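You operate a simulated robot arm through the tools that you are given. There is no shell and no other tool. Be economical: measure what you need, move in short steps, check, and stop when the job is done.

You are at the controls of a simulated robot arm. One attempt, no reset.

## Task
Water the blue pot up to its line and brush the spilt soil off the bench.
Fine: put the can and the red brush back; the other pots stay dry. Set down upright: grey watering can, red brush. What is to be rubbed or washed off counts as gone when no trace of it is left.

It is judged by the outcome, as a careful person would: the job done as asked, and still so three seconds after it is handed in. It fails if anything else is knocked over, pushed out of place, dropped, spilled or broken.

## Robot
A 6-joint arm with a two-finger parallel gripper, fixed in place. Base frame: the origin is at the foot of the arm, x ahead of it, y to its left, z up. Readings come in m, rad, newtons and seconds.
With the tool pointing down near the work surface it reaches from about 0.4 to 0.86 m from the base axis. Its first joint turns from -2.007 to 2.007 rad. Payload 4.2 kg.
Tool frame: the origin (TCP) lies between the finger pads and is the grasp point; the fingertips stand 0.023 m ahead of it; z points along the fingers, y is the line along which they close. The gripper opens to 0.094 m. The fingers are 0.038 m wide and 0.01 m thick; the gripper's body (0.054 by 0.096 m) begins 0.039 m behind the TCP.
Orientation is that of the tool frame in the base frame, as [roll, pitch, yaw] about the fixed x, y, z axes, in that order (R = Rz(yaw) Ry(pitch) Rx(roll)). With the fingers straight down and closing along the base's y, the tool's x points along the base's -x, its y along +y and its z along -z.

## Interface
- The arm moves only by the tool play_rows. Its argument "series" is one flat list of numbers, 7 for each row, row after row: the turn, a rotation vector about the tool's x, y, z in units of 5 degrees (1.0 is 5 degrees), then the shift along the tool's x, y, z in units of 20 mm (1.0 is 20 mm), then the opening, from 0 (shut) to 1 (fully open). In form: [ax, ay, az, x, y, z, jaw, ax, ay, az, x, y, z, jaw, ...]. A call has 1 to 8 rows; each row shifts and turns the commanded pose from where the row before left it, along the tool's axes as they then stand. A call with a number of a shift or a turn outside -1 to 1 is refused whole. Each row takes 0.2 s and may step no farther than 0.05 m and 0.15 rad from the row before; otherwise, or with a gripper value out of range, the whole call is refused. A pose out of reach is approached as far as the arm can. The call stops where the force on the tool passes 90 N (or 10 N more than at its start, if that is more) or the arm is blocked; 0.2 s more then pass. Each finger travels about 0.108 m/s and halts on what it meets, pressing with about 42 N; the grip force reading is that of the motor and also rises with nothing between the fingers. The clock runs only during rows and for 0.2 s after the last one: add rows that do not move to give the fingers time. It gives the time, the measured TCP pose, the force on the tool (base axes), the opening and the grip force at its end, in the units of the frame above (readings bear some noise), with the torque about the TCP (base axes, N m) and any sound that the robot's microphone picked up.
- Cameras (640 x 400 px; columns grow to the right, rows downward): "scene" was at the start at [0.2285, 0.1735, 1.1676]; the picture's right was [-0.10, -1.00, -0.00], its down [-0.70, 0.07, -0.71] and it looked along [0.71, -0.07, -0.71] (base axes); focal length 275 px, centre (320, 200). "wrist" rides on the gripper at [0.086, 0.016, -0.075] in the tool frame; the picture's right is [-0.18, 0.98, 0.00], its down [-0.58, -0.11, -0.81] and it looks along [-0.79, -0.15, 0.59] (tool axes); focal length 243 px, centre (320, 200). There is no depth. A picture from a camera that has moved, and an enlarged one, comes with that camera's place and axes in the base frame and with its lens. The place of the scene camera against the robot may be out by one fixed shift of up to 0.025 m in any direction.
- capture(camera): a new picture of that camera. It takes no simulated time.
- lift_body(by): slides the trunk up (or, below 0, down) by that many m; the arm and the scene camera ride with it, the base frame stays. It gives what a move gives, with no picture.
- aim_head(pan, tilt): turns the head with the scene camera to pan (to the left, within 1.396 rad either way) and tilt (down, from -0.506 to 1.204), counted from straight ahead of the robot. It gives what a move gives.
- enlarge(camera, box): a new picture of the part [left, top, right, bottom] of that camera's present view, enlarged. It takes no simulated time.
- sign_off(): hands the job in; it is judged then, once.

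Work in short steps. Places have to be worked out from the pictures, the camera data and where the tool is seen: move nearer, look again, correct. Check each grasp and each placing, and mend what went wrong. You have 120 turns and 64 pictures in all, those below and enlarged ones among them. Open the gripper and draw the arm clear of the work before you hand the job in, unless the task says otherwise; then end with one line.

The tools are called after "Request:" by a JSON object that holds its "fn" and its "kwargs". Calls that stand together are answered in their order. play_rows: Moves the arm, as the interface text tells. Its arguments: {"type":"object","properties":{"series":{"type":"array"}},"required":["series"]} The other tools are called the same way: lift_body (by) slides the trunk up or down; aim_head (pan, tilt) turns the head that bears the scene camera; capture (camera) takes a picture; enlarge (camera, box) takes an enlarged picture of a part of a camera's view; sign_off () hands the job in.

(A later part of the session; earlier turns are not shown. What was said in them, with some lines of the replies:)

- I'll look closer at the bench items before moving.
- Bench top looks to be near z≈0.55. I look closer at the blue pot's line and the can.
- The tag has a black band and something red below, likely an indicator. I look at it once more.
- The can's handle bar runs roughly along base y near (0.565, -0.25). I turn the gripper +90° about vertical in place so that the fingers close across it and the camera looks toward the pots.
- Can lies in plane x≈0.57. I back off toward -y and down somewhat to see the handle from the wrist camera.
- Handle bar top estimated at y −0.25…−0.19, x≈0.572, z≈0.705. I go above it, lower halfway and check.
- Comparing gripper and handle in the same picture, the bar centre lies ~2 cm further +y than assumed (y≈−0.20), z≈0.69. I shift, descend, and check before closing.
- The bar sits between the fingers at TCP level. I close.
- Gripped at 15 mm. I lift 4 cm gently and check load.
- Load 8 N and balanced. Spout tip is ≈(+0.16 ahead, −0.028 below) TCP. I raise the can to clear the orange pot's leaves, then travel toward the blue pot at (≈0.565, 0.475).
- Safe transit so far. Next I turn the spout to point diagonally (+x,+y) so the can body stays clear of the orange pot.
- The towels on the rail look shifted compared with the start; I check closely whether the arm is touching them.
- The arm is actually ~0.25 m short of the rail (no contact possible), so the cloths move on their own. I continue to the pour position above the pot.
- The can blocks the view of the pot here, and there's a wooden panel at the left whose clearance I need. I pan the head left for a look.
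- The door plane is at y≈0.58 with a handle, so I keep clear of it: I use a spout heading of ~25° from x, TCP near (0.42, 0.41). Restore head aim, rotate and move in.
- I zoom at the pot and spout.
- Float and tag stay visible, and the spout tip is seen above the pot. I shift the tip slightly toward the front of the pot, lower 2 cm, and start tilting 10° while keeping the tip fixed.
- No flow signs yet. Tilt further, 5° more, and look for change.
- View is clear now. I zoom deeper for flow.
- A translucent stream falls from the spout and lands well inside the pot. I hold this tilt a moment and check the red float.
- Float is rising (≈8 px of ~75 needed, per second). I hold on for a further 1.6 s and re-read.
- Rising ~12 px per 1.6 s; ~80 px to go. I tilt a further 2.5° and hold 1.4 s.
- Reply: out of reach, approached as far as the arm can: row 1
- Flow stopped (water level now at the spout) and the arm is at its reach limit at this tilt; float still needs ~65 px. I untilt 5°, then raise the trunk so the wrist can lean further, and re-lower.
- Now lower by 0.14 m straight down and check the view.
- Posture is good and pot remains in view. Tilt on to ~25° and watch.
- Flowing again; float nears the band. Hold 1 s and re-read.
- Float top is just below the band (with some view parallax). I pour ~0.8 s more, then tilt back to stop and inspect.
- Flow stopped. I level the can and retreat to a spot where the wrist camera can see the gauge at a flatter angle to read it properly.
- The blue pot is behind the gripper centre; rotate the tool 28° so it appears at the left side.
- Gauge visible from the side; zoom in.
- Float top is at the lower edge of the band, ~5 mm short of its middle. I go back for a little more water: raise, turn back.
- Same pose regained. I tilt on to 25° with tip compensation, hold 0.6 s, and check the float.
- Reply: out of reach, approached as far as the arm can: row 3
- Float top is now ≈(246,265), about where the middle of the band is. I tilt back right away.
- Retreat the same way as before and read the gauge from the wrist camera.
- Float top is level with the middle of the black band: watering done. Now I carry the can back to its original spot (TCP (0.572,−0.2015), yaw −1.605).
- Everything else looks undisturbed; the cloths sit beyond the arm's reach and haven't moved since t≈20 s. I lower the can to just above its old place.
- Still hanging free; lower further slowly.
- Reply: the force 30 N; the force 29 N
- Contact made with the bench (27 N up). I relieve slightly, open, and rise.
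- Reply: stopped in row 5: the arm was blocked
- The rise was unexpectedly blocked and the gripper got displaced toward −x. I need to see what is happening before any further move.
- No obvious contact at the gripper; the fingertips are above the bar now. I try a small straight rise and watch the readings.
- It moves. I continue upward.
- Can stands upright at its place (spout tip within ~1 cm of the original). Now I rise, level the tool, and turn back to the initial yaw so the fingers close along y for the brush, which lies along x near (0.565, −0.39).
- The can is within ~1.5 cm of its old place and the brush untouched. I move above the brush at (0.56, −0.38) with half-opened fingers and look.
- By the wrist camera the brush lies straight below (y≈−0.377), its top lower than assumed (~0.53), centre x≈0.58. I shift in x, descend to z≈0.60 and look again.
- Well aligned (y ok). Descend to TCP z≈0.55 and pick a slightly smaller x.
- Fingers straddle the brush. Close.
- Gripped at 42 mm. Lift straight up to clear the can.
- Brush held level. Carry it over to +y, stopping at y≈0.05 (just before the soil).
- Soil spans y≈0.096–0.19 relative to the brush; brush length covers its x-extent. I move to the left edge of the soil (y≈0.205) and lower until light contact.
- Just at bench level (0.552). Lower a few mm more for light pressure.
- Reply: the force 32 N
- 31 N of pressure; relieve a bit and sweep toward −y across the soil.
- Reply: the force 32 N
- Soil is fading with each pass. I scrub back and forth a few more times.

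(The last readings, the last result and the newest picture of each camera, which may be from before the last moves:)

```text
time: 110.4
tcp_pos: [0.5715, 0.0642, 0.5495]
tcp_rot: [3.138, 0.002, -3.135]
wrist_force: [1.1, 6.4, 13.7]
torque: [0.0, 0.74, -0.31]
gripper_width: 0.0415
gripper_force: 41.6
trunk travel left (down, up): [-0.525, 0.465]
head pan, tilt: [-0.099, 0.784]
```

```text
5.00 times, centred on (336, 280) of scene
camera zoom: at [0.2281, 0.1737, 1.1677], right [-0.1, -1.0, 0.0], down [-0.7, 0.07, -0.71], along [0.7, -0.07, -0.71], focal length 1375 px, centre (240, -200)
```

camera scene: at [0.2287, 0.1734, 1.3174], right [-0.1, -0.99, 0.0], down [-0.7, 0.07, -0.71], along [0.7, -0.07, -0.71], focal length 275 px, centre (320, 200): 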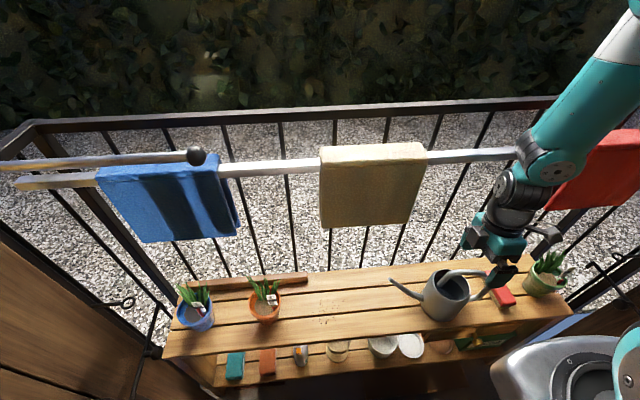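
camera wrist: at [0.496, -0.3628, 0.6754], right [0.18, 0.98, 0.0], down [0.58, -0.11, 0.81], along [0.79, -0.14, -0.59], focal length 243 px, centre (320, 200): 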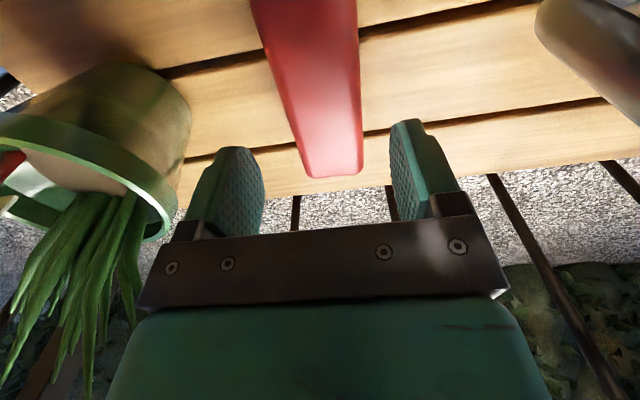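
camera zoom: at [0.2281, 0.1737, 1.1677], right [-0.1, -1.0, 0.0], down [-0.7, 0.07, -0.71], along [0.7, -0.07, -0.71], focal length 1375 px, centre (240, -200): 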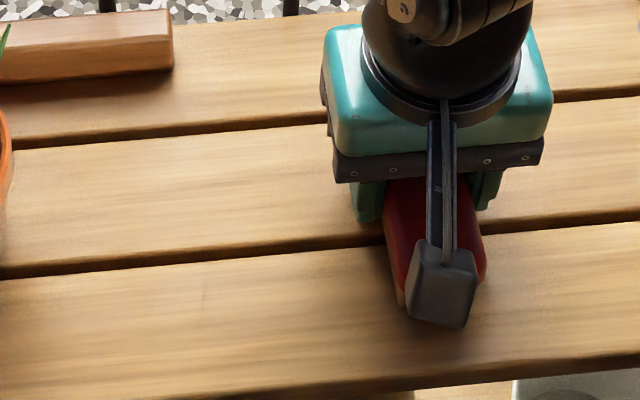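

No soil visible any more. Lift and carry the brush back.

Request:
{"fn": "play_rows", "kwargs": {"series": [0, 0, 0, 0, 0, -1, 0.2, 0, 0, 0, 0, 0, -1, 0.2, 0, 0, 0, 0, 0, -1, 0.2, 0, 0, 0, 0, 0, -1, 0.2, 0, 0, 0, 0, 0, -1, 0.2, 0, 0, 0, 0, 0, -1, 0.2, 0, 0, 0, 0, 0, -1, 0.2, 0, 0, 0, 0, 0, -1, 0.2]}}

Request:
{"fn": "play_rows", "kwargs": {"series": [0, 0, 0, 0, 0, -1, 0.2, 0, 0, 0, 0, 0, -1, 0.2, 0, 0, 0, 0, 0, -1, 0.2, 0, 0, 0, 0, 0, -1, 0.2, 0, 0, 0, 0, 0, -0.6, 0.2, 0, 0, 0, -0.27, -1, 0, 0.2, 0, 0, 0, 0, -1, 0, 0.2, 0, 0, 0, 0, -1, 0, 0.2]}}

Request:
{"fn": "play_rows", "kwargs": {"series": [0, 0, 0, 0, -1, 0, 0.2, 0, 0, 0, 0, -1, 0, 0.2, 0, 0, 0, 0, -1, 0, 0.2, 0, 0, 0, 0, -1, 0, 0.2, 0, 0, 0, 0, -1, 0, 0.2, 0, 0, 0, 0, -1, 0, 0.2, 0, 0, 0, 0, -1, 0, 0.2, 0, 0, 0, 0, -1, 0, 0.2]}}

Request:
{"fn": "play_rows", "kwargs": {"series": [0, 0, 0, 0, -1, 0, 0.2, 0, 0, 0, 0, -1, 0, 0.2, 0, 0, 0, 0, -1, 0, 0.2, 0, 0, 0, 0, -1, 0, 0.2, 0, 0, 0, 0, -1, 0, 0.2, 0, 0, 0, 0, -1, 0, 0.2, 0, 0, 0, 0, -1, 0, 0.2, 0, 0, 0, 0, -1, 0, 0.2]}}

Request:
{"fn": "play_rows", "kwargs": {"series": [0, 0, 0, 0, -1, 0, 0.2, 0, 0, 0, 0, -1, 0, 0.2, 0, 0, 0, 0, -1, 0, 0.2, 0, 0, 0, 0, 0, 0, 0.2]}}

Request:
{"fn": "capture", "kwargs": {"camera": "scene"}}

```text
time: 112.2
tcp_pos: [0.5708, 0.0639, 0.7096]
tcp_rot: [3.14, 0.001, -3.136]
wrist_force: [0.3, -0.5, -0.9]
torque: [-0.01, 0.02, -0.01]
gripper_width: 0.0413
gripper_force: 41.9
trunk travel left (down, up): [-0.525, 0.465]
head pan, tilt: [-0.099, 0.784]
```

```text
time: 114.0
tcp_pos: [0.5792, 0.0054, 0.801]
tcp_rot: [3.139, 0.0, -3.135]
wrist_force: [0.2, 0.4, -1.4]
torque: [0.01, 0.02, -0.01]
gripper_width: 0.0413
gripper_force: 41.7
trunk travel left (down, up): [-0.525, 0.465]
head pan, tilt: [-0.099, 0.784]
```

```text
time: 115.8
tcp_pos: [0.5775, -0.1556, 0.8011]
tcp_rot: [3.14, 0.001, -3.137]
wrist_force: [0.6, 0.5, -0.7]
torque: [-0.01, 0.0, 0.0]
gripper_width: 0.0417
gripper_force: 42.5
trunk travel left (down, up): [-0.525, 0.465]
head pan, tilt: [-0.099, 0.784]
```

```text
time: 117.6
tcp_pos: [0.578, -0.315, 0.8012]
tcp_rot: [3.14, 0.003, -3.136]
wrist_force: [-0.1, 0.8, -1.5]
torque: [-0.01, -0.03, -0.04]
gripper_width: 0.0414
gripper_force: 41.9
trunk travel left (down, up): [-0.525, 0.465]
head pan, tilt: [-0.099, 0.784]
```

```text
time: 118.6
tcp_pos: [0.5787, -0.3759, 0.8013]
tcp_rot: [3.14, 0.001, -3.137]
wrist_force: [-0.1, -0.4, -1.3]
torque: [0.01, 0.01, 0.0]
gripper_width: 0.0415
gripper_force: 42.3
trunk travel left (down, up): [-0.525, 0.465]
head pan, tilt: [-0.099, 0.784]
```

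```text
6 pictures are left
camera scene: at [0.2277, 0.1739, 1.1676], right [-0.1, -0.99, 0.0], down [-0.7, 0.07, -0.71], along [0.71, -0.07, -0.71], focal length 275 px, centre (320, 200)
```

scene: 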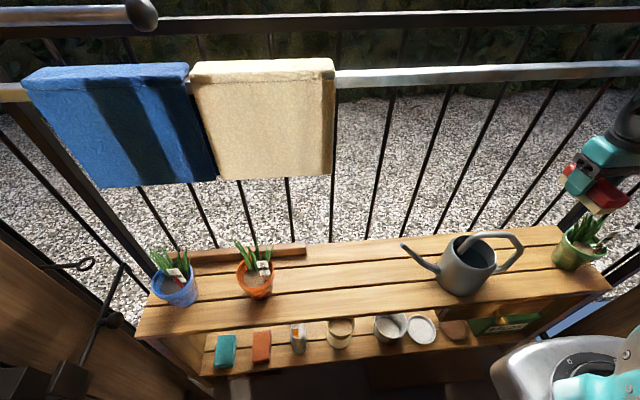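

The soil is gone, but I now see that the cloths were shifted sideways along the rail by the arm's elbow after all. First I put the brush down at its place, then I'll see to the cloths.

Request:
{"fn": "play_rows", "kwargs": {"series": [0, 0, 0, 0.1, -0.1, 1, 0.2, 0, 0, 0, 0, 0, 1, 0.2, 0, 0, 0, 0, 0, 1, 0.2, 0, 0, 0, 0, 0, 1, 0.2, 0, 0, 0, 0, 0, 1, 0.2, 0, 0, 0, 0, 0, 1, 0.2, 0, 0, 0, 0, 0, 1, 0.2, 0, 0, 0, 0, 0, 1, 0.2]}}

Request:
{"fn": "play_rows", "kwargs": {"series": [0, 0, 0, 0, 0, 1, 0.2, 0, 0, 0, 0, 0, 1, 0.2, 0, 0, 0, 0, 0, 1, 0.2, 0, 0, 0, 0, 0, 0.8, 0.2, 0, 0, 0, 0, 0, 0.3, 0.2, 0, 0, 0, 0, 0, 0, 0.2]}}

```text
time: 120.4
tcp_pos: [0.5776, -0.3771, 0.6391]
tcp_rot: [3.14, 0.0, -3.136]
wrist_force: [-0.9, -0.5, -0.8]
torque: [-0.03, -0.03, 0.0]
gripper_width: 0.0413
gripper_force: 41.9
trunk travel left (down, up): [-0.525, 0.465]
head pan, tilt: [-0.099, 0.784]
```

```text
time: 121.8
tcp_pos: [0.5782, -0.3769, 0.5581]
tcp_rot: [3.14, -0.001, -3.137]
wrist_force: [0.3, -0.3, -1.0]
torque: [0.0, -0.07, -0.02]
gripper_width: 0.0415
gripper_force: 41.4
trunk travel left (down, up): [-0.525, 0.465]
head pan, tilt: [-0.099, 0.784]
```

Lower the last few millimetres until contact.

Request:
{"fn": "play_rows", "kwargs": {"series": [0, 0, 0, 0, 0, 0.2, 0.2, 0, 0, 0, 0, 0, 0, 0.2]}}

Request:
{"fn": "play_rows", "kwargs": {"series": [0, 0, 0, 0, 0, 0.12, 0.2, 0, 0, 0, 0, 0, 0, 0.2]}}

```text
time: 122.4
tcp_pos: [0.5769, -0.3759, 0.5545]
tcp_rot: [3.139, 0.001, -3.134]
wrist_force: [0.0, -1.0, -1.7]
torque: [0.0, -0.05, 0.01]
gripper_width: 0.0414
gripper_force: 42.5
trunk travel left (down, up): [-0.525, 0.465]
head pan, tilt: [-0.099, 0.784]
```

```text
time: 123.0
tcp_pos: [0.5796, -0.3774, 0.552]
tcp_rot: [3.139, 0.001, -3.136]
wrist_force: [0.0, -0.6, -1.8]
torque: [0.03, -0.02, -0.01]
gripper_width: 0.0415
gripper_force: 42.1
trunk travel left (down, up): [-0.525, 0.465]
head pan, tilt: [-0.099, 0.784]
```

Request:
{"fn": "play_rows", "kwargs": {"series": [0, 0, 0, 0, 0, 0.1, 0.2, 0, 0, 0, 0, 0, 0.06, 0.2, 0, 0, 0, 0, 0, 0, 0.2]}}

```text
time: 123.8
tcp_pos: [0.5784, -0.377, 0.5488]
tcp_rot: [3.14, -0.001, -3.135]
wrist_force: [-1.0, -0.9, 4.2]
torque: [-0.13, 0.18, -0.02]
gripper_width: 0.0419
gripper_force: 42.2
trunk travel left (down, up): [-0.525, 0.465]
head pan, tilt: [-0.099, 0.784]
```

The brush touches the bench. Open and rise.

Request:
{"fn": "play_rows", "kwargs": {"series": [0, 0, 0, 0, 0, 0, 0.5, 0, 0, 0, 0, 0, 0, 0.75, 0, 0, 0, 0, 0, 0, 0.75, 0, 0, 0, 0, 0, -0.5, 0.75, 0, 0, 0, 0, 0, -1, 0.75, 0, 0, 0, 0, 0, -1, 0.75, 0, 0, 0, 0, 0, -1, 0.75, 0, 0, 0, 0, 0, -1, 0.75]}}

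Request:
{"fn": "play_rows", "kwargs": {"series": [0, 0, 0, 0, 0, -1, 0.75, 0, 0, 0, 0, 0, -1, 0.75, 0, 0, 0, 0, 0, -1, 0.75, 0, 0, 0, 0, 0, -1, 0.75, 0, 0, 0, 0, 0, -1, 0.75, 0, 0, 0, 0, 0, -1, 0.75, 0, 0, 0, 0, 0, -1, 0.75]}}

Request:
{"fn": "lift_body", "kwargs": {"by": 0.25}}

Request:
{"fn": "aim_head", "kwargs": {"pan": -0.25, "tilt": 0.75}}

Request:
{"fn": "capture", "kwargs": {"camera": "scene"}}

```text
time: 125.6
tcp_pos: [0.5765, -0.3769, 0.6373]
tcp_rot: [3.139, 0.001, -3.136]
wrist_force: [0.7, 0.2, -0.1]
torque: [-0.01, -0.01, 0.01]
gripper_width: 0.0706
gripper_force: 0.0
trunk travel left (down, up): [-0.525, 0.465]
head pan, tilt: [-0.099, 0.784]
```

```text
time: 127.2
tcp_pos: [0.5783, -0.3768, 0.7792]
tcp_rot: [3.14, 0.0, -3.138]
wrist_force: [-0.5, -0.1, 0.5]
torque: [-0.02, -0.02, 0.04]
gripper_width: 0.0706
gripper_force: 0.2
trunk travel left (down, up): [-0.525, 0.465]
head pan, tilt: [-0.099, 0.784]
```

```text
time: 128.7
tcp_pos: [0.5738, -0.3728, 0.91]
tcp_rot: [3.12, -0.029, -3.137]
wrist_force: [13.6, -4.8, -39.4]
torque: [-0.16, 2.72, -0.4]
gripper_width: 0.0705
gripper_force: 0.1
trunk travel left (down, up): [-0.669, 0.321]
head pan, tilt: [-0.099, 0.784]
stopped: the force on the tool passed its limit at 138 N (the readings are from after the stop); the commanded pose is now the measured one
```

```text
time: 129.4
tcp_pos: [0.5739, -0.3731, 0.9098]
tcp_rot: [3.122, -0.029, -3.137]
wrist_force: [6.7, 1.9, -52.4]
torque: [-0.9, 2.71, -0.01]
gripper_width: 0.0704
gripper_force: 0.0
trunk travel left (down, up): [-0.669, 0.321]
head pan, tilt: [-0.25, 0.75]
```

```text
5 pictures are left
camera scene: at [0.2297, 0.1603, 1.3141], right [-0.25, -0.97, 0.0], down [-0.66, 0.17, -0.73], along [0.71, -0.18, -0.68], focal length 275 px, centre (320, 200)
```

scene: 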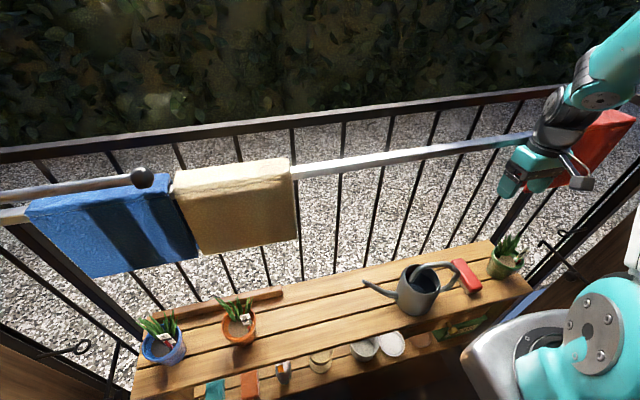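

The cloths and their rail are actually nearer than I judged (x≈0.62, z≈0.85–1.03), and the hand is wedged against something there. I relieve by moving down and then back toward −x, away from the rail.

Request:
{"fn": "play_rows", "kwargs": {"series": [0, 0, 0, 0, 0, 1, 0.75, 0, 0, 0, 0.5, 0, 0.5, 0.75, 0, 0, 0, 1, 0, 0, 0.75]}}

```text
time: 130.2
tcp_pos: [0.543, -0.3722, 0.8848]
tcp_rot: [3.124, -0.02, -3.138]
wrist_force: [0.2, -0.7, 0.6]
torque: [0.0, 0.0, 0.02]
gripper_width: 0.0704
gripper_force: 0.1
trunk travel left (down, up): [-0.669, 0.321]
head pan, tilt: [-0.25, 0.75]
```

Free. Back off further to x≈0.44.

Request:
{"fn": "play_rows", "kwargs": {"series": [0, 0, 0, 1, 0, 0, 0, 0, 0, 0, 1, 0, 0, 0, 0, 0, 0, 1, 0, 0, 0, 0, 0, 0, 1, 0, 0, 0, 0, 0, 0, 1, 0, 0, 0]}}

Request:
{"fn": "capture", "kwargs": {"camera": "scene"}}

```text
time: 131.4
tcp_pos: [0.4429, -0.3732, 0.887]
tcp_rot: [3.124, -0.021, -3.137]
wrist_force: [-1.2, 0.0, -0.2]
torque: [0.02, 0.04, -0.01]
gripper_width: 0.0
gripper_force: 41.8
trunk travel left (down, up): [-0.669, 0.321]
head pan, tilt: [-0.25, 0.75]
```

```text
4 pictures are left
camera scene: at [0.228, 0.1612, 1.3146], right [-0.25, -0.97, 0.0], down [-0.66, 0.17, -0.73], along [0.71, -0.18, -0.68], focal length 275 px, centre (320, 200)
```

scene: 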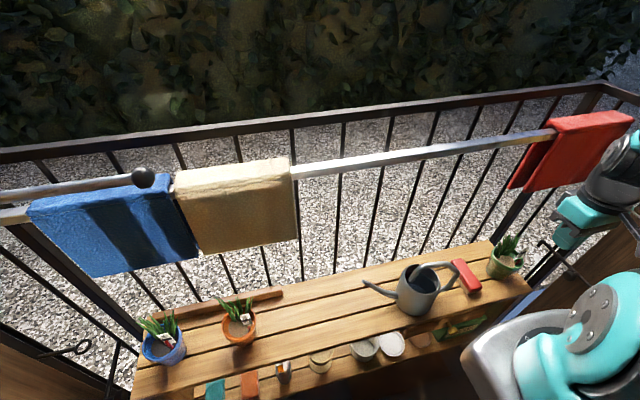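

Beige must go back ≈0.235 m (−y), blue ≈0.06 m (−y), red ≈0.2 m (+y). I plan to pinch each cloth from above over the rail (x≈0.62, top z≈1.03) and slide it. First raise the trunk and turn the gripper so the fingers close along x.

Request:
{"fn": "lift_body", "kwargs": {"by": 0.25}}

Request:
{"fn": "play_rows", "kwargs": {"series": [0.2, -0.24, -1, 0, 0, 0, 1, 0, 0, -1, 0, 0, 0, 1, 0, 0, -1, 0, 0, 0, 1, 0, 0, -1, 0, 0, 0, 1, 0, 0, -1, 0, 0, 0, 1, 0, 0, -1, 0, 0, 0, 1, 0, 0, -1, 0, 0, 0, 1, 0, 0, -1, 0, 0, 0, 1]}}

Request:
{"fn": "play_rows", "kwargs": {"series": [0, 0, -1, 0, 0, 0, 1, 0, 0, -1, 0, 0, 0, 1, 0, 0, -1, 0, 0, 0, 1, 0, 0, -1, 0, 0, 0, 1, 0, 0, -1, 0, 0, 0, 1, 0, 0, -1, 0, 0, 0, 1, 0, 0, -1, 0, 0, 0, 1, 0, 0, -1, 0, 0, 0, 1]}}

Request:
{"fn": "play_rows", "kwargs": {"series": [0, 0, -1, 0, 0, 0, 1, 0, 0, -1, 0, 0, 0, 1, 0, 0, 0, -1, 0, 0, 1, 0, 0, 0, -1, 0, 0, 1, 0, 0, 0, -1, 0, 0, 1, 0, 0, 0, -1, 0, 0, 1, 0, 0, 0, -1, 0, 0, 1, 0, 0, 0, -1, 0, 0, 1]}}

```text
time: 134.0
tcp_pos: [0.4439, -0.3723, 1.1358]
tcp_rot: [3.126, -0.021, -3.14]
wrist_force: [0.1, -0.5, 0.3]
torque: [0.01, 0.01, -0.03]
gripper_width: 0.0
gripper_force: 41.8
trunk travel left (down, up): [-0.919, 0.071]
head pan, tilt: [-0.25, 0.75]
```

```text
time: 135.8
tcp_pos: [0.4431, -0.3733, 1.1365]
tcp_rot: [-3.14, 0.0, -2.438]
wrist_force: [0.5, -0.2, -0.8]
torque: [-0.02, 0.04, -0.03]
gripper_width: 0.0941
gripper_force: 0.0
trunk travel left (down, up): [-0.919, 0.071]
head pan, tilt: [-0.25, 0.75]
```

```text
time: 137.6
tcp_pos: [0.4425, -0.3728, 1.1369]
tcp_rot: [-3.139, 0.0, -1.741]
wrist_force: [-0.3, -0.6, 0.2]
torque: [0.01, 0.0, 0.03]
gripper_width: 0.0942
gripper_force: 0.0
trunk travel left (down, up): [-0.919, 0.071]
head pan, tilt: [-0.25, 0.75]
```

```text
time: 139.4
tcp_pos: [0.4435, -0.2527, 1.1354]
tcp_rot: [-3.141, -0.001, -1.568]
wrist_force: [0.7, -0.2, -0.1]
torque: [-0.01, -0.01, 0.03]
gripper_width: 0.0942
gripper_force: 0.1
trunk travel left (down, up): [-0.919, 0.071]
head pan, tilt: [-0.25, 0.75]
```

Move to above the beige cloth (x≈0.61, y≈0.20), staying above the rail, then look down along it with the wrist camera.

Request:
{"fn": "play_rows", "kwargs": {"series": [0, 0, 0, -1, -0.38, 0, 1, 0, 0, 0, -1, -0.38, 0, 1, 0, 0, 0, -1, -0.38, 0, 1, 0, 0, 0, -1, -0.38, 0, 1, 0, 0, 0, -1, -0.38, 0, 1, 0, 0, 0, -1, -0.38, 0, 1, 0, 0, 0, -1, -0.38, 0, 1, 0, 0, 0, -1, -0.38, 0, 1]}}

Request:
{"fn": "play_rows", "kwargs": {"series": [0, 0, 0, -1, -0.38, 0, 1, 0, 0, 0, -1, -0.38, 0, 1, 0, 0, 0, -1, -0.38, 0, 1, 0, 0, 0, -1, -0.38, 0, 1, 0, 0, 0, -1, -0.38, 0, 1, 0, 0, 0, -1, -0.38, 0, 1, 0, 0, 0, -1, -0.38, 0, 1, 0, 0, 0, -1, -0.38, 0, 1]}}

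Request:
{"fn": "play_rows", "kwargs": {"series": [0, 0, 0, -1, -0.38, 0, 1, 0, 0, 0, -1, -0.38, 0, 1, 0, 0, 0, -1, -0.38, 0, 1, 0, 0, 0, -1, -0.38, 0, 1, 0, 0, 0, -1, -0.38, 0, 1, 0, 0, 0, -1, -0.38, 0, 1]}}

Request:
{"fn": "capture", "kwargs": {"camera": "wrist"}}

```text
time: 141.2
tcp_pos: [0.5096, -0.0944, 1.136]
tcp_rot: [3.141, -0.001, -1.57]
wrist_force: [0.1, 0.5, 0.0]
torque: [0.04, -0.01, 0.01]
gripper_width: 0.0941
gripper_force: 0.0
out of reach, approached as far as the arm can: row 1, 2
trunk travel left (down, up): [-0.919, 0.071]
head pan, tilt: [-0.25, 0.75]
```

```text
time: 143.0
tcp_pos: [0.5704, 0.0635, 1.1359]
tcp_rot: [-3.14, -0.002, -1.57]
wrist_force: [-0.3, -0.9, 1.0]
torque: [0.01, 0.0, 0.0]
gripper_width: 0.0942
gripper_force: 0.1
trunk travel left (down, up): [-0.919, 0.071]
head pan, tilt: [-0.25, 0.75]
```

```text
time: 144.4
tcp_pos: [0.6144, 0.1844, 1.1348]
tcp_rot: [-3.141, -0.001, -1.568]
wrist_force: [-0.6, 0.0, -0.4]
torque: [0.02, -0.01, 0.0]
gripper_width: 0.0942
gripper_force: 0.0
trunk travel left (down, up): [-0.919, 0.071]
head pan, tilt: [-0.25, 0.75]
```

```text
3 pictures are left
camera wrist: at [0.5994, 0.0983, 1.21], right [-0.98, 0.18, 0.0], down [0.11, 0.58, 0.81], along [0.15, 0.79, -0.59], focal length 243 px, centre (320, 200)
```

wrist: 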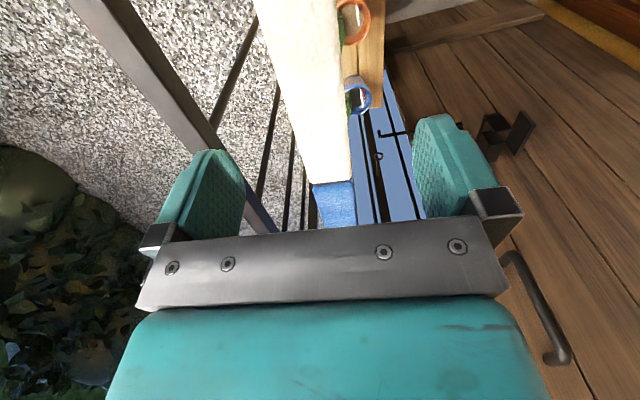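

Clear view: cloth strip ≈5 cm thick centred at x≈0.625 between the fingers; beige/blue border at y≈0.306. I lower to z≈1.02 and pinch.

Request:
{"fn": "play_rows", "kwargs": {"series": [0, 0, 0, 0, -0.55, 1, 1, 0, 0, 0, 0, 0, 1, 1, 0, 0, 0, 0, 0, 1, 1, 0, 0, 0, 0, 0, 1, 1, 0, 0, 0, 0, 0, 1, 1, 0, 0, 0, 0, 0, 0.7, 1, 0, 0, 0, 0, 0, 0, 1]}}

Request:
{"fn": "play_rows", "kwargs": {"series": [0, 0, 0, 0, 0, 0, 0.6, 0, 0, 0, 0, 0, 0, 0.45, 0, 0, 0, 0, 0, 0, 0.45, 0, 0, 0, 0, 0, 0, 0.45]}}

```text
time: 146.0
tcp_pos: [0.6267, 0.1855, 1.021]
tcp_rot: [-3.141, 0.0, -1.567]
wrist_force: [0.5, 0.8, 0.3]
torque: [0.0, 0.0, 0.02]
gripper_width: 0.0939
gripper_force: 0.0
trunk travel left (down, up): [-0.919, 0.071]
head pan, tilt: [-0.25, 0.75]
```

```text
time: 147.0
tcp_pos: [0.6256, 0.1846, 1.0221]
tcp_rot: [-3.141, -0.001, -1.567]
wrist_force: [0.4, -1.4, -0.8]
torque: [0.01, 0.01, -0.03]
gripper_width: 0.0516
gripper_force: 41.7
trunk travel left (down, up): [-0.919, 0.071]
head pan, tilt: [-0.25, 0.75]
```

Pinched (52 mm). Slide the beige cloth −y by 0.236 m.

Request:
{"fn": "play_rows", "kwargs": {"series": [0, 0, 0, 0.5, 0, 0, 0.45, 0, 0, 0, 1, 0, 0, 0.45, 0, 0, 0, 1, 0, 0, 0.45, 0, 0, 0, 1, 0, 0, 0.45]}}

Request:
{"fn": "play_rows", "kwargs": {"series": [0, 0, 0, 1, 0, 0, 0.45, 0, 0, 0, 1, 0, 0, 0.45, 0, 0, 0, 1, 0, 0, 0.45, 0, 0, 0, 1, 0, 0, 0.45, 0, 0, 0, 1, 0, 0, 0.45, 0, 0, 0, 1, 0, 0, 0.45, 0, 0, 0, 1, 0, 0, 0.45, 0, 0, 0, 1, 0, 0, 0.45]}}

Request:
{"fn": "play_rows", "kwargs": {"series": [0, 0, 0, 0.3, 0, 0, 0.45, 0, 0, 0, 0, 0, 0, 0.45]}}

```text
time: 148.0
tcp_pos: [0.6262, 0.1143, 1.0225]
tcp_rot: [-3.14, -0.001, -1.567]
wrist_force: [0.9, -0.7, 1.2]
torque: [0.29, -0.03, -0.06]
gripper_width: 0.0518
gripper_force: 42.3
trunk travel left (down, up): [-0.919, 0.071]
head pan, tilt: [-0.25, 0.75]
```

```text
time: 149.8
tcp_pos: [0.6266, -0.0458, 1.0228]
tcp_rot: [-3.141, -0.002, -1.567]
wrist_force: [0.9, 1.6, 0.7]
torque: [-0.05, -0.02, 0.0]
gripper_width: 0.0517
gripper_force: 42.2
trunk travel left (down, up): [-0.919, 0.071]
head pan, tilt: [-0.25, 0.75]
```

```text
time: 150.4
tcp_pos: [0.6261, -0.0525, 1.0216]
tcp_rot: [-3.139, -0.002, -1.569]
wrist_force: [-0.1, 1.0, 0.3]
torque: [-0.05, -0.01, 0.04]
gripper_width: 0.0519
gripper_force: 41.5
trunk travel left (down, up): [-0.919, 0.071]
head pan, tilt: [-0.25, 0.75]
```

Beige is back. Release, rise and go for the blue cloth's near edge (y≈0.33).

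Request:
{"fn": "play_rows", "kwargs": {"series": [0, 0, 0, 0, 0, 0, 0.8, 0, 0, 0, 0, 0, 0, 1, 0, 0, 0, 0, 0, 0, 1, 0, 0, 0, 0, 0, -1, 1, 0, 0, 0, 0, 0, -1, 1, 0, 0, 0, 0, 0, -1, 1, 0, 0, 0, 0, 0, -1, 1, 0, 0, 0, 0, 0, -1, 1]}}

Request:
{"fn": "play_rows", "kwargs": {"series": [0, 0, 0, -1, 0, -0.5, 1, 0, 0, 0, -1, 0, 0, 1, 0, 0, 0, -1, 0, 0, 1, 0, 0, 0, -1, 0, 0, 1, 0, 0, 0, -1, 0, 0, 1, 0, 0, 0, -1, 0, 0, 1, 0, 0, 0, -1, 0, 0, 1, 0, 0, 0, -1, 0, 0, 1]}}

Request:
{"fn": "play_rows", "kwargs": {"series": [0, 0, 0, -1, 0, 0, 1, 0, 0, 0, -1, 0, 0, 1, 0, 0, 0, -1, 0, 0, 1, 0, 0, 0, -1, 0, 0, 1, 0, 0, 0, -1, 0, 0, 1, 0, 0, 0, -1, 0, 0, 1, 0, 0, 0, -1, 0, 0, 1, 0, 0, 0, -1, 0, 0, 1]}}

Request:
{"fn": "capture", "kwargs": {"camera": "scene"}}

```text
time: 152.2
tcp_pos: [0.6274, -0.0511, 1.1215]
tcp_rot: [3.141, -0.001, -1.568]
wrist_force: [0.5, -0.2, 0.1]
torque: [0.0, 0.02, 0.03]
gripper_width: 0.0938
gripper_force: 0.0
trunk travel left (down, up): [-0.919, 0.071]
head pan, tilt: [-0.25, 0.75]
```

```text
time: 154.0
tcp_pos: [0.6273, 0.1078, 1.1326]
tcp_rot: [-3.14, 0.0, -1.569]
wrist_force: [0.6, 0.3, -0.1]
torque: [0.0, 0.03, -0.02]
gripper_width: 0.0938
gripper_force: 0.0
trunk travel left (down, up): [-0.919, 0.071]
head pan, tilt: [-0.25, 0.75]
```

```text
time: 155.8
tcp_pos: [0.6262, 0.2689, 1.1315]
tcp_rot: [3.141, -0.002, -1.569]
wrist_force: [0.2, 0.0, 0.2]
torque: [0.01, 0.0, 0.02]
gripper_width: 0.0939
gripper_force: 0.1
trunk travel left (down, up): [-0.919, 0.071]
head pan, tilt: [-0.25, 0.75]
```

```text
2 pictures are left
camera scene: at [0.2278, 0.1611, 1.5646], right [-0.25, -0.97, 0.0], down [-0.66, 0.17, -0.73], along [0.71, -0.18, -0.68], focal length 275 px, centre (320, 200)
```

scene: 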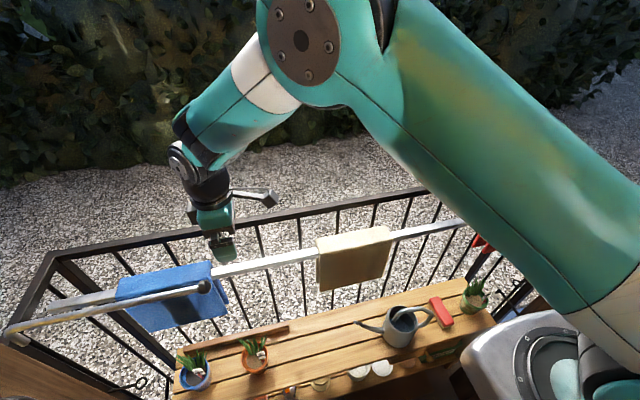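

Beige is back within about a centimetre. The rod with the ball stays ~4 cm in front of my gripper path; I proceed to y≈0.33 and lower.

Request:
{"fn": "play_rows", "kwargs": {"series": [0, 0, 0, -1, -0.05, 0, 1, 0, 0, 0, -1, 0, 0, 1, 0, 0, 0, -1, 0, 0, 1]}}

Request:
{"fn": "play_rows", "kwargs": {"series": [0, 0, 0, 0, 0, 1, 1, 0, 0, 0, 0, 0, 1, 1, 0, 0, 0, 0, 0, 1, 1, 0, 0, 0, 0, 0, 1, 1, 0, 0, 0, 0, 0, 1, 1, 0, 0, 0, 0, 0, 0.5, 1, 0, 0, 0, 0, 0, 0, 1]}}

Request:
{"fn": "play_rows", "kwargs": {"series": [0, 0, 0, 0, 0, 0, 0.6, 0, 0, 0, 0, 0, 0, 0.45, 0, 0, 0, 0, 0, 0, 0.45, 0, 0, 0, 0, 0, 0, 0.45]}}

```text
time: 156.6
tcp_pos: [0.6273, 0.3275, 1.1313]
tcp_rot: [3.141, -0.001, -1.569]
wrist_force: [0.0, 0.2, 0.3]
torque: [0.02, 0.02, 0.03]
gripper_width: 0.094
gripper_force: 0.1
trunk travel left (down, up): [-0.919, 0.071]
head pan, tilt: [-0.25, 0.75]
```

```text
time: 158.2
tcp_pos: [0.6274, 0.3276, 1.0212]
tcp_rot: [-3.14, -0.002, -1.567]
wrist_force: [0.3, -0.3, 0.2]
torque: [-0.01, 0.02, -0.01]
gripper_width: 0.0942
gripper_force: 0.0
trunk travel left (down, up): [-0.919, 0.071]
head pan, tilt: [-0.25, 0.75]
```

```text
time: 159.2
tcp_pos: [0.626, 0.3262, 1.023]
tcp_rot: [-3.141, -0.002, -1.567]
wrist_force: [-0.4, 0.6, -0.2]
torque: [0.0, 0.0, 0.1]
gripper_width: 0.0517
gripper_force: 41.6
trunk travel left (down, up): [-0.919, 0.071]
head pan, tilt: [-0.25, 0.75]
```

Blue cloth pinched. Slide it 0.062 m toward −y, then release and rise.

Request:
{"fn": "play_rows", "kwargs": {"series": [0, 0, 0, 0.5, 0, 0, 0.45, 0, 0, 0, 1, 0, 0, 0.45, 0, 0, 0, 1, 0, 0, 0.45, 0, 0, 0, 0.6, 0, 0, 0.45, 0, 0, 0, 0, 0, 0, 0.45]}}

Request:
{"fn": "play_rows", "kwargs": {"series": [0, 0, 0, 0, 0, 0, 0.8, 0, 0, 0, 0, 0, 0, 1, 0, 0, 0, 0, 0, 0, 1, 0, 0, 0, 0, 0, -1, 1, 0, 0, 0, 0, 0, -1, 1, 0, 0, 0, 0, 0, -1, 1, 0, 0, 0, 0, 0, -1, 1, 0, 0, 0, 0, 0, -1, 1]}}

```text
time: 160.4
tcp_pos: [0.6277, 0.2654, 1.0214]
tcp_rot: [3.142, -0.001, -1.566]
wrist_force: [-4.4, 1.7, -0.4]
torque: [-0.14, 0.08, -0.01]
gripper_width: 0.0516
gripper_force: 42.1
trunk travel left (down, up): [-0.919, 0.071]
head pan, tilt: [-0.25, 0.75]
```

```text
time: 162.2
tcp_pos: [0.627, 0.2658, 1.1216]
tcp_rot: [3.141, -0.001, -1.567]
wrist_force: [0.3, -0.2, -0.5]
torque: [0.05, 0.0, 0.03]
gripper_width: 0.094
gripper_force: 0.0
trunk travel left (down, up): [-0.919, 0.071]
head pan, tilt: [-0.25, 0.75]
```

Now to the red cloth: its edge is at y≈−0.45, originally ≈−0.25. I travel above the rail to y≈−0.50.

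Request:
{"fn": "play_rows", "kwargs": {"series": [0, 0, 0, 1, 0, -0.5, 1, 0, 0, 0, 1, 0, 0, 1, 0, 0, 0, 1, 0, 0, 1, 0, 0, 0, 1, 0, 0, 1, 0, 0, 0, 1, 0, 0, 1, 0, 0, 0, 1, 0, 0, 1, 0, 0, 0, 1, 0, 0, 1, 0, 0, 0, 1, 0, 0, 1]}}

Request:
{"fn": "play_rows", "kwargs": {"series": [0, 0, 0, 1, 0, 0, 1, 0, 0, 0, 1, 0, 0, 1, 0, 0, 0, 1, 0, 0, 1, 0, 0, 0, 1, 0, 0, 1, 0, 0, 0, 1, 0, 0, 1, 0, 0, 0, 1, 0, 0, 1, 0, 0, 0, 1, 0, 0, 1, 0, 0, 0, 1, 0, 0, 1]}}

Request:
{"fn": "play_rows", "kwargs": {"series": [0, 0, 0, 1, 0, 0, 1, 0, 0, 0, 1, 0, 0, 1, 0, 0, 0, 1, 0, 0, 1, 0, 0, 0, 1, 0, 0, 1, 0, 0, 0, 1, 0, 0, 1, 0, 0, 0, 1, 0, 0, 1, 0, 0, 0, 1, 0, 0, 1, 0, 0, 0, 1, 0, 0, 1]}}

Request:
{"fn": "play_rows", "kwargs": {"series": [0, 0, 0, 1, 0, 0, 1, 0, 0, 0, 1, 0, 0, 1, 0, 0, 0, 1, 0, 0, 1, 0, 0, 0, 1, 0, 0, 1, 0, 0, 0, 1, 0, 0, 1, 0, 0, 0, 1, 0, 0, 1, 0, 0, 0, 1, 0, 0, 1, 0, 0, 0, 1, 0, 0, 1]}}

Request:
{"fn": "play_rows", "kwargs": {"series": [0, 0, 0, 1, 0, 0, 1, 0, 0, 0, 1, 0, 0, 1, 0, 0, 0, 1, 0, 0, 1, 0, 0, 0, 1, 0, 0, 1, 0, 0, 0, 1, 0, 0, 1, 0, 0, 0, 1, 0, 0, 1, 0, 0, 0, 0.3, 0, 0, 1]}}

```text
time: 164.0
tcp_pos: [0.627, 0.1059, 1.1305]
tcp_rot: [-3.14, 0.0, -1.567]
wrist_force: [-0.4, 0.4, 0.3]
torque: [0.01, 0.02, 0.02]
gripper_width: 0.0942
gripper_force: 0.1
trunk travel left (down, up): [-0.919, 0.071]
head pan, tilt: [-0.25, 0.75]
```

```text
time: 165.8
tcp_pos: [0.6279, -0.0545, 1.131]
tcp_rot: [-3.139, -0.002, -1.568]
wrist_force: [-0.4, 1.2, 0.2]
torque: [0.0, -0.04, 0.0]
gripper_width: 0.0939
gripper_force: 0.1
trunk travel left (down, up): [-0.919, 0.071]
head pan, tilt: [-0.25, 0.75]
```

```text
time: 167.6
tcp_pos: [0.6287, -0.2143, 1.1337]
tcp_rot: [-3.14, 0.0, -1.568]
wrist_force: [0.4, 0.9, 0.7]
torque: [-0.01, -0.03, 0.03]
gripper_width: 0.0939
gripper_force: 0.2
trunk travel left (down, up): [-0.919, 0.071]
head pan, tilt: [-0.25, 0.75]
```

```text
time: 169.4
tcp_pos: [0.6276, -0.3748, 1.133]
tcp_rot: [-3.141, -0.002, -1.568]
wrist_force: [0.7, -0.7, 0.0]
torque: [0.0, 0.03, 0.03]
gripper_width: 0.0941
gripper_force: 0.1
trunk travel left (down, up): [-0.919, 0.071]
head pan, tilt: [-0.25, 0.75]
```

```text
time: 171.0
tcp_pos: [0.6282, -0.4997, 1.1336]
tcp_rot: [-3.141, 0.0, -1.567]
wrist_force: [-0.5, -0.3, 0.0]
torque: [-0.02, 0.02, -0.03]
gripper_width: 0.0941
gripper_force: 0.2
trunk travel left (down, up): [-0.919, 0.071]
head pan, tilt: [-0.25, 0.75]
```

Lower and pinch; the width reading tells whether cloth is between the fingers.

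Request:
{"fn": "play_rows", "kwargs": {"series": [0, 0, 0, 0, 0, 1, 1, 0, 0, 0, 0, 0, 1, 1, 0, 0, 0, 0, 0, 1, 1, 0, 0, 0, 0, 0, 1, 1, 0, 0, 0, 0, 0, 1, 1, 0, 0, 0, 0, 0, 0.6, 1, 0, 0, 0, 0, 0, 0, 1]}}

Request:
{"fn": "play_rows", "kwargs": {"series": [0, 0, 0, 0, 0, 0, 0.6, 0, 0, 0, 0, 0, 0, 0.45, 0, 0, 0, 0, 0, 0, 0.45, 0, 0, 0, 0, 0, 0, 0.45]}}

```text
time: 172.6
tcp_pos: [0.6289, -0.5013, 1.0208]
tcp_rot: [-3.14, -0.002, -1.569]
wrist_force: [0.4, -0.8, -0.3]
torque: [0.02, 0.02, -0.05]
gripper_width: 0.0942
gripper_force: 0.0
trunk travel left (down, up): [-0.919, 0.071]
head pan, tilt: [-0.25, 0.75]
```

```text
time: 173.6
tcp_pos: [0.6269, -0.5003, 1.0192]
tcp_rot: [3.14, 0.002, -1.569]
wrist_force: [-14.4, 1.6, 1.3]
torque: [0.03, 0.37, -0.54]
gripper_width: 0.0514
gripper_force: 42.1
trunk travel left (down, up): [-0.919, 0.071]
head pan, tilt: [-0.25, 0.75]
```

Red cloth is gripped. Slide it +y by 0.20 m.

Request:
{"fn": "play_rows", "kwargs": {"series": [0, 0, 0, -0.5, 0, 0, 0.45, 0, 0, 0, -1, 0, 0, 0.45, 0, 0, 0, -1, 0, 0, 0.45, 0, 0, 0, -1, 0, 0, 0.45, 0, 0, 0, -1, 0, 0, 0.45]}}

Request:
{"fn": "play_rows", "kwargs": {"series": [0, 0, 0, -1, 0, 0, 0.45, 0, 0, 0, -1, 0, 0, 0.45, 0, 0, 0, -1, 0, 0, 0.45, 0, 0, 0, -1, 0, 0, 0.45, 0, 0, 0, -1, 0, 0, 0.45, 0, 0, 0, -0.5, 0, 0, 0.45, 0, 0, 0, 0, 0, 0, 0.45]}}

Request:
{"fn": "play_rows", "kwargs": {"series": [0, 0, 0, 0, 0, 0, 0.8, 0, 0, 0, 0, 0, 0, 1, 0, 0, 0, 0, 0, 0, 1, 0, 0, 0, 0, 0, -1, 1, 0, 0, 0, 0, 0, -1, 1, 0, 0, 0, 0, 0, -1, 1, 0, 0, 0, 0, 0, -1, 1, 0, 0, 0, 0, 0, -1, 1]}}

```text
time: 174.8
tcp_pos: [0.6268, -0.411, 1.0203]
tcp_rot: [3.141, 0.001, -1.569]
wrist_force: [-20.9, -7.8, 0.7]
torque: [-0.2, 0.43, -0.59]
gripper_width: 0.0518
gripper_force: 41.8
trunk travel left (down, up): [-0.919, 0.071]
head pan, tilt: [-0.25, 0.75]
```

```text
time: 176.4
tcp_pos: [0.6273, -0.3015, 1.0207]
tcp_rot: [-3.142, -0.006, -1.572]
wrist_force: [-26.0, -14.6, 13.3]
torque: [0.31, 0.53, -0.35]
gripper_width: 0.0518
gripper_force: 42.4
trunk travel left (down, up): [-0.919, 0.071]
head pan, tilt: [-0.25, 0.75]
```

```text
time: 178.2
tcp_pos: [0.6281, -0.2996, 1.12]
tcp_rot: [3.14, 0.001, -1.569]
wrist_force: [0.5, -0.1, 0.1]
torque: [0.02, 0.05, 0.02]
gripper_width: 0.0937
gripper_force: 0.1
trunk travel left (down, up): [-0.919, 0.071]
head pan, tilt: [-0.25, 0.75]
```

Retreat toward −x, clear of the rail, and check the scene.

Request:
{"fn": "play_rows", "kwargs": {"series": [0, 0, 0, 0, 0, -0.5, 1, 0, 0, 0, 0, 1, 0, 1, 0, 0, 0, 0, 1, 0, 1, 0, 0, 0, 0, 1, 0, 1, 0, 0, 0, 0, 1, 0, 1, 0, 0, 0, 0, 1, 0, 1, 0, 0, 0, 0, 1, 0, 1, 0, 0, 0, 0, 1, 0, 1]}}

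Request:
{"fn": "capture", "kwargs": {"camera": "scene"}}

```text
time: 180.0
tcp_pos: [0.4901, -0.2997, 1.1296]
tcp_rot: [3.141, -0.001, -1.567]
wrist_force: [0.7, 0.1, -1.0]
torque: [0.0, 0.05, 0.02]
gripper_width: 0.0939
gripper_force: 0.1
trunk travel left (down, up): [-0.919, 0.071]
head pan, tilt: [-0.25, 0.75]
```

```text
1 pictures are left
camera scene: at [0.228, 0.161, 1.5646], right [-0.25, -0.97, 0.0], down [-0.66, 0.17, -0.73], along [0.71, -0.18, -0.68], focal length 275 px, centre (320, 200)
```

scene: 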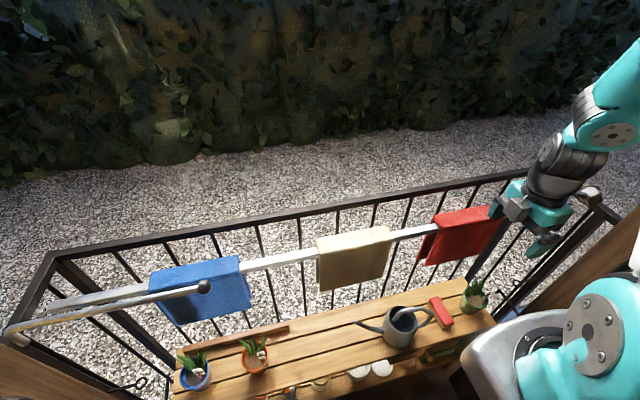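

All three cloths are back where they hung. The can and brush stand upright in place, the soil is gone and the gauge is at its line. The gripper is open and clear of the work, so I hand in.

Request:
{"fn": "sign_off", "kwargs": {}}

```text
The job is handed in.
```

The blue pot is watered to its line, the soil is brushed off, and the can and red brush are upright, the can 1–2 cm off its old spot; the arm knocked three cloths along the rail, which I slid back to about where they hung.
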